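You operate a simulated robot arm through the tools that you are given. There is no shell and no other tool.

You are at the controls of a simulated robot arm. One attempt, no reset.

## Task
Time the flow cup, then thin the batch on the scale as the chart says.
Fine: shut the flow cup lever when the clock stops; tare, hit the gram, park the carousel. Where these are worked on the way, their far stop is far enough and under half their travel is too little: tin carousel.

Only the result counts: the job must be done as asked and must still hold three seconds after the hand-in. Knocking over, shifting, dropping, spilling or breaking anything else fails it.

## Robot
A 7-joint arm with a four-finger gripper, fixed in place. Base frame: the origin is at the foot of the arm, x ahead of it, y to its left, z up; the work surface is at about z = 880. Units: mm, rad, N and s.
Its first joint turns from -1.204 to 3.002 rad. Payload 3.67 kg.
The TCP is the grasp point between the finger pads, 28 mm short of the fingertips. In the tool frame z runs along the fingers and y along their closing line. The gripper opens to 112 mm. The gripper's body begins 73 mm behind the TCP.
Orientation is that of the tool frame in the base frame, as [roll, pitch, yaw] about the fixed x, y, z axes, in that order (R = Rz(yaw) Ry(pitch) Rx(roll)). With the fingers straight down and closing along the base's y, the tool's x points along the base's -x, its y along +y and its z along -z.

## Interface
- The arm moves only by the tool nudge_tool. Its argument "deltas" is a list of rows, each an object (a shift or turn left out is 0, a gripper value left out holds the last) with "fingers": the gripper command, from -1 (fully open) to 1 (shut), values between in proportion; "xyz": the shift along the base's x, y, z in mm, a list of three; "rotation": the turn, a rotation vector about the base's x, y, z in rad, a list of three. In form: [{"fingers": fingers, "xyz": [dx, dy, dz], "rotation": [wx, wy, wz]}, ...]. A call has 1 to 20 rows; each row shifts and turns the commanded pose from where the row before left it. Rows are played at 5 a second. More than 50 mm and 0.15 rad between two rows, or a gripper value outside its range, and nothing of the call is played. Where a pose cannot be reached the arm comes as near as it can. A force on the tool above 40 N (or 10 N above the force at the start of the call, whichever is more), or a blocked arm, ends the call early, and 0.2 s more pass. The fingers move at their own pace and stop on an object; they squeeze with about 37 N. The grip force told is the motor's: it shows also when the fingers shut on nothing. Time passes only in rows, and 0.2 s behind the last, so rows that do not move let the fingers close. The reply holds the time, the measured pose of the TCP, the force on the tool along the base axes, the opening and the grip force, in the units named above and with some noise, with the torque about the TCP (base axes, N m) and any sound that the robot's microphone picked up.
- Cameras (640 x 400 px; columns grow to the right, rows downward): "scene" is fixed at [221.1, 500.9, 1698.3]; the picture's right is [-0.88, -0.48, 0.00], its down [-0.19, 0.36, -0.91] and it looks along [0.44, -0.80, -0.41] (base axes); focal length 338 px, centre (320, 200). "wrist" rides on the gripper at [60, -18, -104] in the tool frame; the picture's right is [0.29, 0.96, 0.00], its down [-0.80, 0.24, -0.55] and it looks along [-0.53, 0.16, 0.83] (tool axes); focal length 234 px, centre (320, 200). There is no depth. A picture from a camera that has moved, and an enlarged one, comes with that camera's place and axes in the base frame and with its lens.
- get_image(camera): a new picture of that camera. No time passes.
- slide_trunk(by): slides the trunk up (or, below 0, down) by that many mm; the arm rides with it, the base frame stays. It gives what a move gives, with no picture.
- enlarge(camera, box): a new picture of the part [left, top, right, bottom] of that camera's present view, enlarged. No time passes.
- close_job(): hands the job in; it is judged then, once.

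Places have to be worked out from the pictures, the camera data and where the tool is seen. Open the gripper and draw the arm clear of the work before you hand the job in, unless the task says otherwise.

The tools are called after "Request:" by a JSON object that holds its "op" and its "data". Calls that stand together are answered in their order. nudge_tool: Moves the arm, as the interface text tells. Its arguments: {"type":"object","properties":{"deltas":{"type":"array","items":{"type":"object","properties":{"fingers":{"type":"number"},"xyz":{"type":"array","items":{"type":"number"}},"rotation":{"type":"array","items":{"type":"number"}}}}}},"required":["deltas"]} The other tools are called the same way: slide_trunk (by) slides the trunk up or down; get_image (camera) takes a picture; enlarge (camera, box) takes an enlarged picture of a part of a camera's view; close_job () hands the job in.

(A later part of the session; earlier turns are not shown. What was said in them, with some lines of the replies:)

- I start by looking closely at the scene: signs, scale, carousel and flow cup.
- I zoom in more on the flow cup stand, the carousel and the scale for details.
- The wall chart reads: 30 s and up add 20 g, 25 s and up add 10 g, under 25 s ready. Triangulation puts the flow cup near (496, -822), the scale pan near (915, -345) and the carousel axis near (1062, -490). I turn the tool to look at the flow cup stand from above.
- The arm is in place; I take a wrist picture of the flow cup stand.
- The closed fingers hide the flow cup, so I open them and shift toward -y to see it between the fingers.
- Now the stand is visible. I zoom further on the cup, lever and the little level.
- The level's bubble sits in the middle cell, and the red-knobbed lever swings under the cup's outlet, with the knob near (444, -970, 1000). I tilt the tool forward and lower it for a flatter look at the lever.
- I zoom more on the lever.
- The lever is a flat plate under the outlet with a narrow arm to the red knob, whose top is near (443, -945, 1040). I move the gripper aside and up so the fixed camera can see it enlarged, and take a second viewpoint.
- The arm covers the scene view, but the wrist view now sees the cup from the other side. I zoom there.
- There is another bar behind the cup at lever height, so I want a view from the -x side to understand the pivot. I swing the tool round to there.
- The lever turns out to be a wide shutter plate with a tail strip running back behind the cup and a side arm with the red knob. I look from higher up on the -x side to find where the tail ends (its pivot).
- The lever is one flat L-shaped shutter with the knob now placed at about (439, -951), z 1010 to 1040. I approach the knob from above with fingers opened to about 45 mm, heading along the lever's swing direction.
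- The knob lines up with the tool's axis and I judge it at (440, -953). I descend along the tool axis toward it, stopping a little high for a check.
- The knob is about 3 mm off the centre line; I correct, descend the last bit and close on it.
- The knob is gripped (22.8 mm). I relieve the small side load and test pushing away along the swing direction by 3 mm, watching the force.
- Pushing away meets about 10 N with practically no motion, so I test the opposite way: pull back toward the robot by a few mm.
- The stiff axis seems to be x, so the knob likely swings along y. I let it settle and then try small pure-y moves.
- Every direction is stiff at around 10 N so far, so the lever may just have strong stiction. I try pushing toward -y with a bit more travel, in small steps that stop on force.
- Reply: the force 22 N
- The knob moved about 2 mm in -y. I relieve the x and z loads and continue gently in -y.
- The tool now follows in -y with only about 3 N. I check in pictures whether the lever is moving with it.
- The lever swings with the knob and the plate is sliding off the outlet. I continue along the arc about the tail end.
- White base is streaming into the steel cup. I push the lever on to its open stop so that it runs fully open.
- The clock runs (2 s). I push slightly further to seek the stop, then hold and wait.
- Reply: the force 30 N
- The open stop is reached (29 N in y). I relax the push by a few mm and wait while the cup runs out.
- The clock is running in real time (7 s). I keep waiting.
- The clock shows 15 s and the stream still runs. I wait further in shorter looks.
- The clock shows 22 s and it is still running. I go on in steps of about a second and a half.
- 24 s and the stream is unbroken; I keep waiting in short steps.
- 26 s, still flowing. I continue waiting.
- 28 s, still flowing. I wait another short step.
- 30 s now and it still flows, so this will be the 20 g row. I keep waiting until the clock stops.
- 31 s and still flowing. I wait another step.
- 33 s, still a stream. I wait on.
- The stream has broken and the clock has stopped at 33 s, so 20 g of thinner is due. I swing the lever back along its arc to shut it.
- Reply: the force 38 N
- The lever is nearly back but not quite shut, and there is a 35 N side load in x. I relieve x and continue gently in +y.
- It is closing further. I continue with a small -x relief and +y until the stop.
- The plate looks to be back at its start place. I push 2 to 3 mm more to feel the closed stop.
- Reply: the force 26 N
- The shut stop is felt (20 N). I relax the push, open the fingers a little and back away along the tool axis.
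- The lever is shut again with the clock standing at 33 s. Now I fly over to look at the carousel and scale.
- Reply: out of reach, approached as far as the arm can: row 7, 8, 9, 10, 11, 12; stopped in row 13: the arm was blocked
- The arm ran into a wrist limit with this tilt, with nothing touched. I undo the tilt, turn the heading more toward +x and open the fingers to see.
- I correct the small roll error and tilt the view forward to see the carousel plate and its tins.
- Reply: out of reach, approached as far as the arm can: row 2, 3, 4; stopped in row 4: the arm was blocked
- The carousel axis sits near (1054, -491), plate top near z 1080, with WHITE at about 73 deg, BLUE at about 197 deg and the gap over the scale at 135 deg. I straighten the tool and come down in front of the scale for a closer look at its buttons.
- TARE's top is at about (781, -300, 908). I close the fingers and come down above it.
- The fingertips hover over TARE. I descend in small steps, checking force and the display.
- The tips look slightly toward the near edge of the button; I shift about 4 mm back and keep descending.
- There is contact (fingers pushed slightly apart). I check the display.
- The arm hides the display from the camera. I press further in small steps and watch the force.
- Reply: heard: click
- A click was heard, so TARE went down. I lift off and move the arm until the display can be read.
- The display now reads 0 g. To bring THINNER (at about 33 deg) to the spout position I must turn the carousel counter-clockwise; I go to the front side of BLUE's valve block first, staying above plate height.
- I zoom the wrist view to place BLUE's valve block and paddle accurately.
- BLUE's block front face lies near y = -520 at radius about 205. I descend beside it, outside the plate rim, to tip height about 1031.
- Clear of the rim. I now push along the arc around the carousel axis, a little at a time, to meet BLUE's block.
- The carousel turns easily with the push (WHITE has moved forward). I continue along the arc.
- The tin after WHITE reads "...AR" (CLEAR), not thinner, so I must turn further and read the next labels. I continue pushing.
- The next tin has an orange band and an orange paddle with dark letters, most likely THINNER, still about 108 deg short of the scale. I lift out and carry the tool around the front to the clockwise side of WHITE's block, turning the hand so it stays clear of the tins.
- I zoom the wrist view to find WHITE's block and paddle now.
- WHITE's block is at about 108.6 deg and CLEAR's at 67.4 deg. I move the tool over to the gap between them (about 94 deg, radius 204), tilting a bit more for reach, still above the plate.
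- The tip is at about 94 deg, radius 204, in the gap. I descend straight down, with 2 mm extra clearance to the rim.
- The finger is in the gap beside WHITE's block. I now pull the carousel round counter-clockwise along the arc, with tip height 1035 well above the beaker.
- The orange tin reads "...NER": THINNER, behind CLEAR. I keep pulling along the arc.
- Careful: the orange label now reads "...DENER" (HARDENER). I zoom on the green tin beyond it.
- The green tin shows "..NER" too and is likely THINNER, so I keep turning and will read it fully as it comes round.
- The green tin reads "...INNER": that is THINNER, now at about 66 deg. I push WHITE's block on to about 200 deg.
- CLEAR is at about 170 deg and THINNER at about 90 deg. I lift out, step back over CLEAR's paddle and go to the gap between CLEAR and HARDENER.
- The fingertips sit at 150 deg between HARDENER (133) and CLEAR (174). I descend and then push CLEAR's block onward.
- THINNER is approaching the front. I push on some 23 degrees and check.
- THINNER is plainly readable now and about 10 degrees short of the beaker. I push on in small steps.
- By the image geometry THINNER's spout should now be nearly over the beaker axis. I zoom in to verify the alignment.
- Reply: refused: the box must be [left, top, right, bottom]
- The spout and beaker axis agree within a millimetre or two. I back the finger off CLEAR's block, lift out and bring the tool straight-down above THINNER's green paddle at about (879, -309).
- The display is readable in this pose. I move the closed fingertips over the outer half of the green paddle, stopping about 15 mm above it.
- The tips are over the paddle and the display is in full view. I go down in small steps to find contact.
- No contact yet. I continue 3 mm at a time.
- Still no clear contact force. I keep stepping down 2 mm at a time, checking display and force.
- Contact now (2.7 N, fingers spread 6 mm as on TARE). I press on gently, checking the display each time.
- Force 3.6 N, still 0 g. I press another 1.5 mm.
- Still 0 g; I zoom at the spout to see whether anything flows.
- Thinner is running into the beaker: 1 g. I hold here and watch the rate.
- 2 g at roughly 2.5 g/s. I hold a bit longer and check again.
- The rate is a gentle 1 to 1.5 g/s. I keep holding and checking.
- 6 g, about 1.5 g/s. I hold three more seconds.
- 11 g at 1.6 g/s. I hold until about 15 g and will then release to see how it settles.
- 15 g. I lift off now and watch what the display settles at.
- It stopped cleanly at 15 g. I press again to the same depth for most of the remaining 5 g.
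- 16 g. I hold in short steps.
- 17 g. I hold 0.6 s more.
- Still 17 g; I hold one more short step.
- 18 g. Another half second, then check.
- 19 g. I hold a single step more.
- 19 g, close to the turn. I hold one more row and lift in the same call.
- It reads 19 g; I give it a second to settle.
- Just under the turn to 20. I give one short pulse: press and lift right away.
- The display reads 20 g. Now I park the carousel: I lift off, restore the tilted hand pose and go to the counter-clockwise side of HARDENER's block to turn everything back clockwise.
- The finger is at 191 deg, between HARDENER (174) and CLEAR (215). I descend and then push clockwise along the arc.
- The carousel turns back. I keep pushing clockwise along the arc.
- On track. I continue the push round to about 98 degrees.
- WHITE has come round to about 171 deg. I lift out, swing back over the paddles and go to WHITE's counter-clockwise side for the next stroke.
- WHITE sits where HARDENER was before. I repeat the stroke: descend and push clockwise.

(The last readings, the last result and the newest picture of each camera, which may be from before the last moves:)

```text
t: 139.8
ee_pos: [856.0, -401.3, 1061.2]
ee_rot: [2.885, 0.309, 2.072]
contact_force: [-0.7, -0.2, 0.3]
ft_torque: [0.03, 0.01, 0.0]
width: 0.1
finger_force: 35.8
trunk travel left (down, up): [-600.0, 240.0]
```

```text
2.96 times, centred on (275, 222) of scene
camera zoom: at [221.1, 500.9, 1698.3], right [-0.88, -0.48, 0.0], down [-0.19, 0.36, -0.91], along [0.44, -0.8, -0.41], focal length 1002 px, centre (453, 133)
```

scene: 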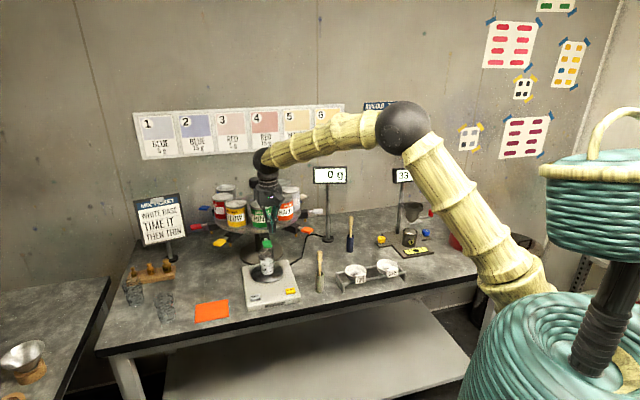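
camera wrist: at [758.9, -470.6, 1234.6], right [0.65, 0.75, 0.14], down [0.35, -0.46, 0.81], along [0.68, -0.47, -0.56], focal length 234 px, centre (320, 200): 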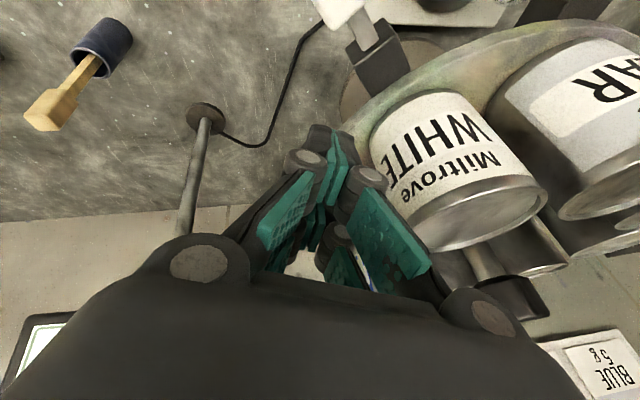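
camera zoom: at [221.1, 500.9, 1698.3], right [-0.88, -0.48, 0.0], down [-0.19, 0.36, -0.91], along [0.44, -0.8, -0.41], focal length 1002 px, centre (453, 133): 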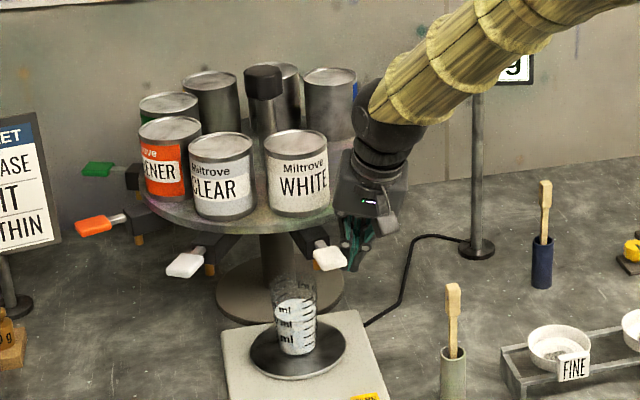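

Good. I continue this stroke to about 101 degrees, raising a few mm for beaker clearance.

Request:
{"op": "nudge_tool", "data": {"deltas": [{"fingers": 1, "xyz": [4.8, 9.6, 1.5]}, {"xyz": [5.3, 9.4, 1.5]}, {"xyz": [5.7, 9, 0]}, {"xyz": [6.3, 8.8, 0]}, {"xyz": [6.7, 8.4, 0]}, {"xyz": [7.1, 8, 0]}, {"xyz": [7.5, 7.7, 0]}, {"xyz": [7.9, 7.2, 0]}, {"xyz": [8.3, 6.8, 0]}, {"xyz": [8.6, 6.4, 0]}, {"xyz": [9, 6, 0]}, {"xyz": [9.2, 5.4, 0]}, {"xyz": [9.5, 5, 0]}, {"xyz": [9.8, 4.4, 0]}, {"xyz": [10, 3.9, 0]}, {"xyz": [10.2, 3.4, 0]}, {"xyz": [10.3, 2.9, 0]}, {}]}}

Request:
{"op": "enlarge", "data": {"camera": "scene", "box": [180, 155, 370, 290]}}

```text
t: 143.6
ee_pos: [994.8, -289.6, 1065.1]
ee_rot: [2.883, 0.312, 2.07]
contact_force: [-0.1, 0.0, -0.2]
ft_torque: [0.01, -0.01, 0.0]
width: 0.0
finger_force: 36.2
trunk travel left (down, up): [-600.0, 240.0]
```

```text
2.96 times, centred on (275, 222) of scene
camera zoom: at [221.1, 500.9, 1698.3], right [-0.88, -0.48, 0.0], down [-0.19, 0.36, -0.91], along [0.44, -0.8, -0.41], focal length 1002 px, centre (453, 133)
```

zoom: 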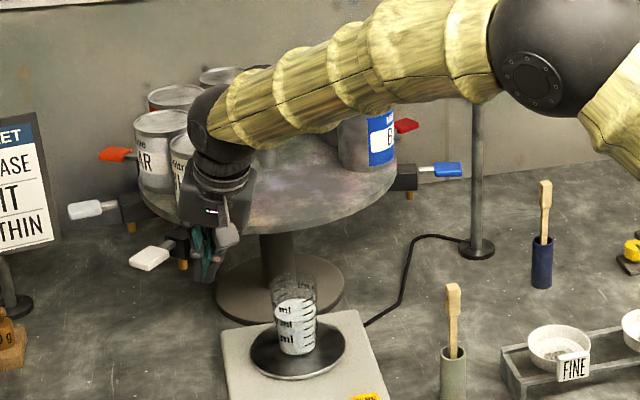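

WHITE is about 20 deg from its original place. I try to continue this stroke a bit further, watching reach.

Request:
{"op": "nudge_tool", "data": {"deltas": [{"fingers": 1, "xyz": [10.4, 2.5, 0]}, {"xyz": [10.5, 1.8, 0]}, {"xyz": [10.7, 1.2, 0]}, {"xyz": [10.7, 0.7, 0]}, {}]}}

Request:
{"op": "enlarge", "data": {"camera": "scene", "box": [180, 155, 370, 290]}}

```text
t: 144.8
ee_pos: [1037.6, -283.1, 1064.8]
ee_rot: [2.883, 0.314, 2.071]
contact_force: [-0.4, 0.1, -0.2]
ft_torque: [0.01, -0.01, 0.05]
width: 0.0
finger_force: 36.0
trunk travel left (down, up): [-600.0, 240.0]
```

```text
2.96 times, centred on (275, 222) of scene
camera zoom: at [221.1, 500.9, 1698.3], right [-0.88, -0.48, 0.0], down [-0.19, 0.36, -0.91], along [0.44, -0.8, -0.41], focal length 1002 px, centre (453, 133)
```

zoom: 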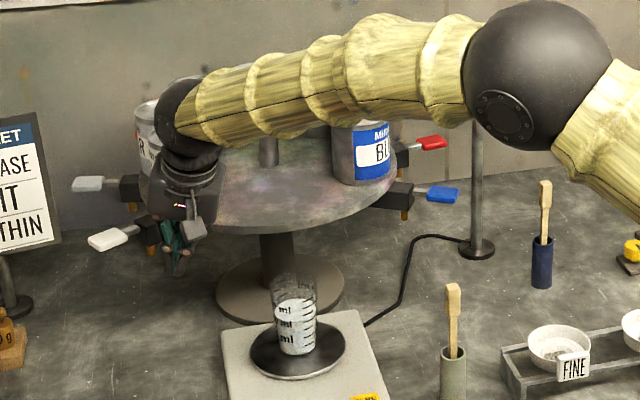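

It already looks like the original place. I take the same enlarged box as at the start to compare exactly.

Request:
{"op": "enlarge", "data": {"camera": "scene", "box": [190, 160, 350, 270]}}

Request:
{"op": "enlarge", "data": {"camera": "scene", "box": [260, 165, 340, 235]}}

Request:
{"op": "enlarge", "data": {"camera": "scene", "box": [195, 175, 275, 245]}}

```text
3.64 times, centred on (270, 215) of scene
camera zoom: at [221.1, 500.9, 1698.3], right [-0.88, -0.48, 0.0], down [-0.19, 0.36, -0.91], along [0.44, -0.8, -0.41], focal length 1229 px, centre (502, 146)
```

zoom: 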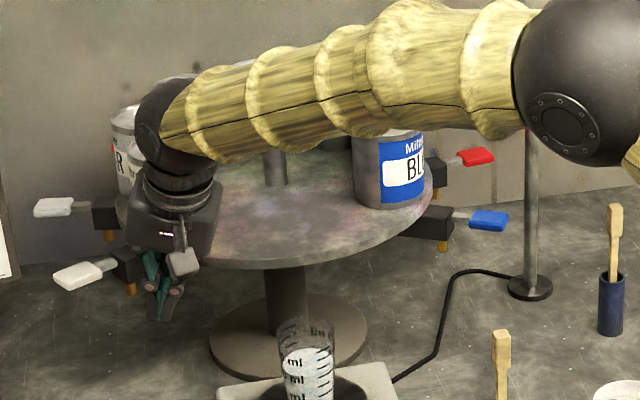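

```text
5.71 times, centred on (300, 200) of scene
camera zoom: at [221.1, 500.9, 1698.3], right [-0.88, -0.48, 0.0], down [-0.19, 0.36, -0.91], along [0.44, -0.8, -0.41], focal length 1932 px, centre (434, 200)
```

zoom: 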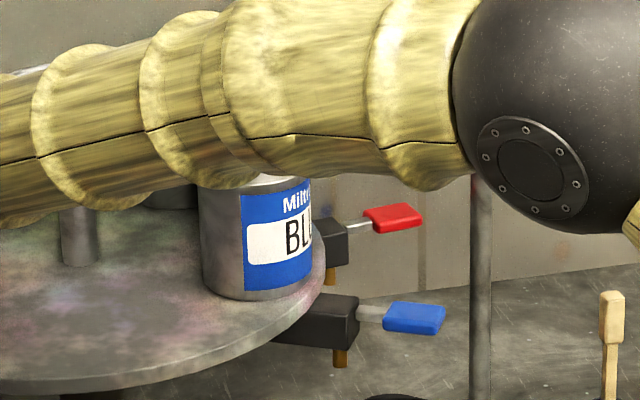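

```text
5.71 times, centred on (235, 210) of scene
camera zoom: at [221.1, 500.9, 1698.3], right [-0.88, -0.48, 0.0], down [-0.19, 0.36, -0.91], along [0.44, -0.8, -0.41], focal length 1932 px, centre (806, 143)
```

zoom: 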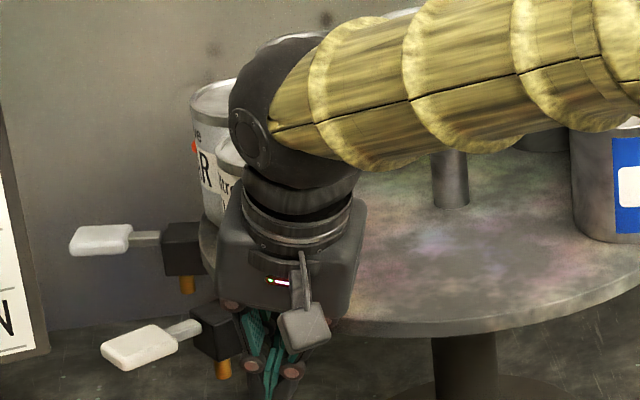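

BLUE, RED and both white paddles are at exactly their original picture positions, so the carousel is parked. I back the finger away from WHITE's block and lift out.

Request:
{"op": "nudge_tool", "data": {"deltas": [{"fingers": 1, "xyz": [-6, 0, 0]}, {"xyz": [-3, 2, 40]}, {"xyz": [-3, 2, 45]}, {"xyz": [-30, 15, 20]}, {"xyz": [-40, 15, 10]}, {"xyz": [-45, 10, 10]}, {"xyz": [-45, 0, 10], "rotation": [0.048, 0.126, 0]}, {"xyz": [-45, 0, 10], "rotation": [0.048, 0.126, 0]}, {"xyz": [-45, 0, 10], "rotation": [0.048, 0.126, 0]}, {}]}}

Request:
{"op": "get_image", "data": {"camera": "scene"}}

Request:
{"op": "enlarge", "data": {"camera": "scene", "box": [190, 160, 350, 270]}}

```text
t: 147.0
ee_pos: [776.8, -239.8, 1218.7]
ee_rot: [-3.14, -0.005, 2.113]
contact_force: [-0.1, 0.7, 0.0]
ft_torque: [-0.03, 0.0, 0.0]
width: 0.0
finger_force: 35.5
trunk travel left (down, up): [-600.0, 240.0]
```

```text
taken
```

scene: 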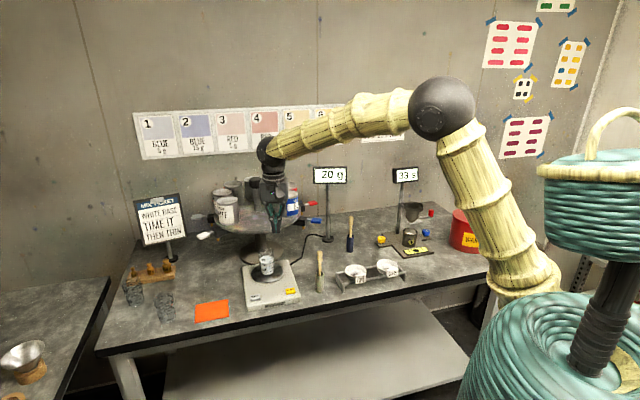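

```text
3.64 times, centred on (270, 215) of scene
camera zoom: at [221.1, 500.9, 1698.3], right [-0.88, -0.48, 0.0], down [-0.19, 0.36, -0.91], along [0.44, -0.8, -0.41], focal length 1229 px, centre (502, 146)
```

zoom: 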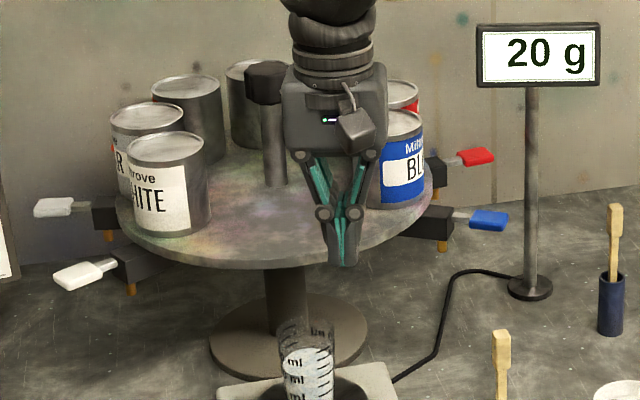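

Display 20 g and the carousel parked. I draw the arm back and up, and open the gripper clear of the work.

Request:
{"op": "nudge_tool", "data": {"deltas": [{"fingers": 1, "xyz": [-40, 5, 20]}, {"xyz": [-40, 5, 20]}, {"xyz": [-40, 5, 20], "rotation": [0, 0, 0.1]}, {"xyz": [-40, 5, 20], "rotation": [0, 0, 0.1]}, {"fingers": -1, "xyz": [-40, 5, 15], "rotation": [0, 0, 0.1]}, {"xyz": [-30, 5, 10]}, {}, {}]}}

Request:
{"op": "get_image", "data": {"camera": "scene"}}

Request:
{"op": "enlarge", "data": {"camera": "scene", "box": [385, 165, 465, 245]}}

Request:
{"op": "enlarge", "data": {"camera": "scene", "box": [190, 160, 350, 290]}}

Request:
{"op": "enlarge", "data": {"camera": "scene", "box": [235, 235, 305, 310]}}

```text
t: 148.8
ee_pos: [611.4, -258.2, 1311.0]
ee_rot: [3.067, -0.059, 2.4]
contact_force: [-0.1, 0.4, 0.5]
ft_torque: [-0.07, 0.01, 0.02]
width: 112.0
finger_force: 0.1
out of reach, approached as far as the arm can: row 5, 6
trunk travel left (down, up): [-600.0, 240.0]
```

```text
taken
```

scene: 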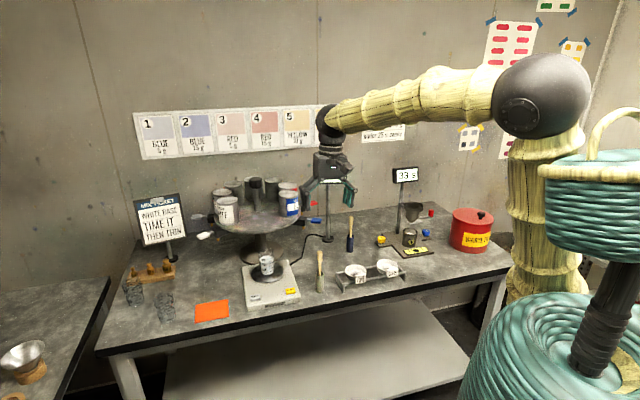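

```text
5.00 times, centred on (425, 205) of scene
camera zoom: at [221.1, 500.9, 1698.3], right [-0.88, -0.48, 0.0], down [-0.19, 0.36, -0.91], along [0.44, -0.8, -0.41], focal length 1690 px, centre (-205, 175)
```

zoom: 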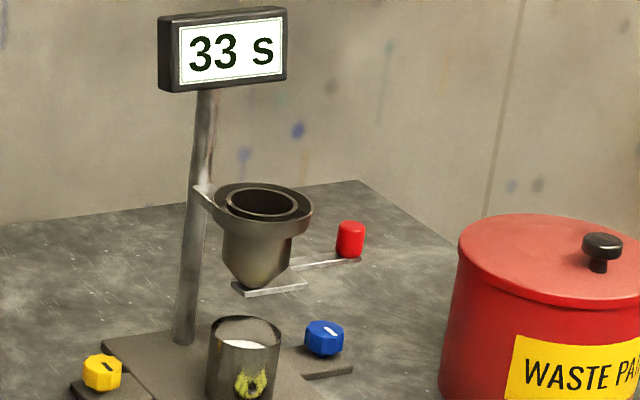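

```text
3.08 times, centred on (270, 225) of scene
camera zoom: at [221.1, 500.9, 1698.3], right [-0.88, -0.48, 0.0], down [-0.19, 0.36, -0.91], along [0.44, -0.8, -0.41], focal length 1040 px, centre (474, 123)
```

zoom: 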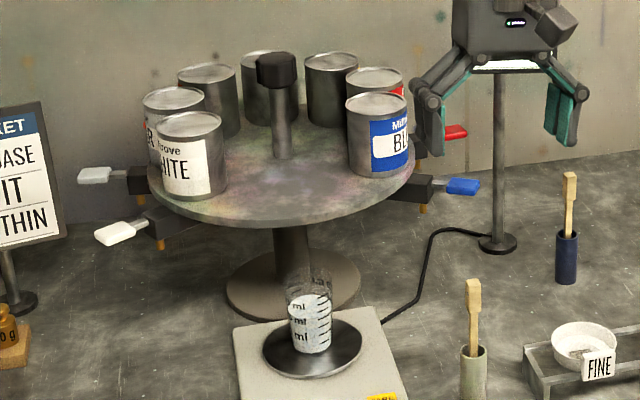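

```text
5.33 times, centred on (270, 272) of scene
camera zoom: at [221.1, 500.9, 1698.3], right [-0.88, -0.48, 0.0], down [-0.19, 0.36, -0.91], along [0.44, -0.8, -0.41], focal length 1803 px, centre (587, -187)
```

zoom: 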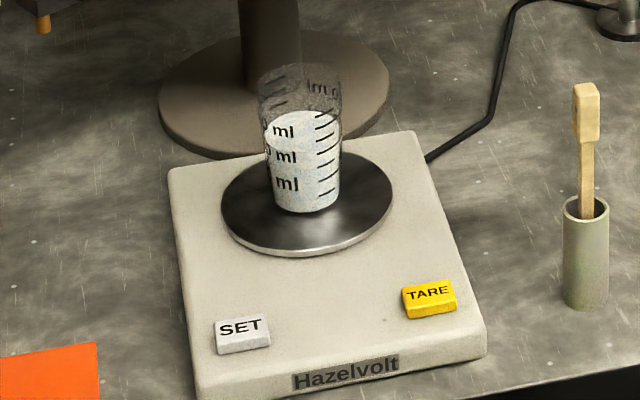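

Everything is in place: 33 s with the lever shut, beaker undisturbed, carousel parked. I shift the arm a little more to read the scale display one last time.

Request:
{"op": "nudge_tool", "data": {"deltas": [{"fingers": -1, "xyz": [-10, -35, 20]}, {"xyz": [-10, -35, 20]}, {"xyz": [-10, -35, 20]}, {}, {}]}}

Request:
{"op": "get_image", "data": {"camera": "scene"}}

Request:
{"op": "enlarge", "data": {"camera": "scene", "box": [300, 155, 360, 195]}}

```text
t: 150.0
ee_pos: [581.2, -348.8, 1370.6]
ee_rot: [3.121, -0.011, 2.408]
contact_force: [-0.3, -0.9, 0.3]
ft_torque: [0.02, -0.02, 0.0]
width: 112.2
finger_force: 0.2
trunk travel left (down, up): [-600.0, 240.0]
```

```text
taken
```

scene: 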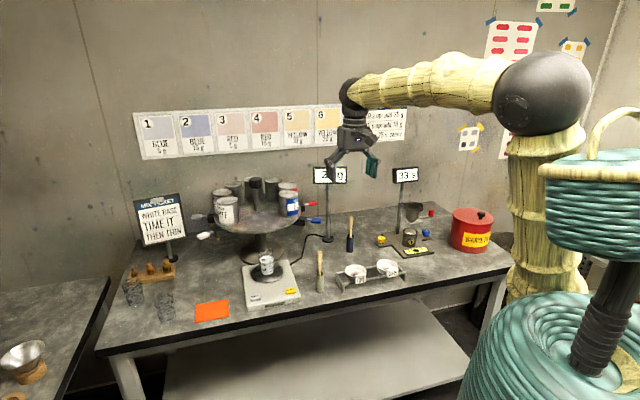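

```text
10.00 times, centred on (330, 175) of scene
camera zoom: at [221.1, 500.9, 1698.3], right [-0.88, -0.48, 0.0], down [-0.19, 0.36, -0.91], along [0.44, -0.8, -0.41], focal length 3381 px, centre (220, 450)
```

zoom: 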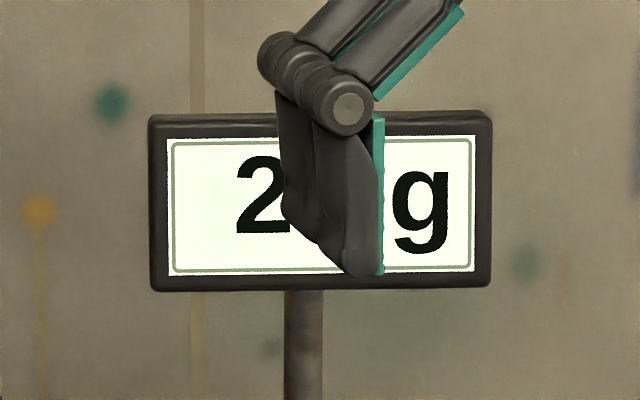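

A finger covers one digit; I raise the tool a little more to read it and let everything settle.

Request:
{"op": "nudge_tool", "data": {"deltas": [{"fingers": -1, "xyz": [0, -20, 35]}, {"xyz": [0, -20, 35]}, {}, {}, {}]}}

Request:
{"op": "enlarge", "data": {"camera": "scene", "box": [190, 150, 370, 290]}}

```text
t: 151.2
ee_pos: [580.7, -382.8, 1437.4]
ee_rot: [3.141, -0.001, 2.41]
contact_force: [-0.1, 0.2, -0.1]
ft_torque: [0.0, 0.02, 0.02]
width: 111.9
finger_force: 0.1
trunk travel left (down, up): [-600.0, 240.0]
```

```text
2.86 times, centred on (280, 220) of scene
camera zoom: at [221.1, 500.9, 1698.3], right [-0.88, -0.48, 0.0], down [-0.19, 0.36, -0.91], along [0.44, -0.8, -0.41], focal length 966 px, centre (434, 143)
```

zoom: 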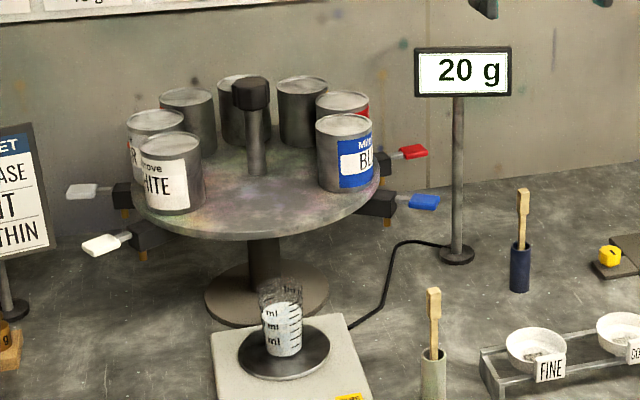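

The scale holds 20 g, the carousel is parked, the flow cup lever is shut at 33 s, the gripper is open and the arm clear. I hand the job in.

Request:
{"op": "close_job", "data": {}}

```text
The job is handed in.
```

I timed the flow cup, thinned the batch as the chart says, and handed the job in. No result has come back yet.

- **Timing:** the flow cup ran out at 33 s, and I shut the lever once I saw the clock had stopped. It is back at its closed stop.
- **Thinning:** the chart's row for 30 s and up calls for 20 g. I tared the scale and dispensed from THINNER, the tin with the green paddle. The scale reads 20 g; it shows whole grams only, so the true amount could be off by a fraction of a gram.
- **Carousel:** it is turned back to where it started, with the gap between WHITE and BLUE over the scale. In the pictures it lines up with its original position.
- **Everything else:** I saw no spills, and nothing else looked moved or knocked over. The gripper is open and the arm is clear.
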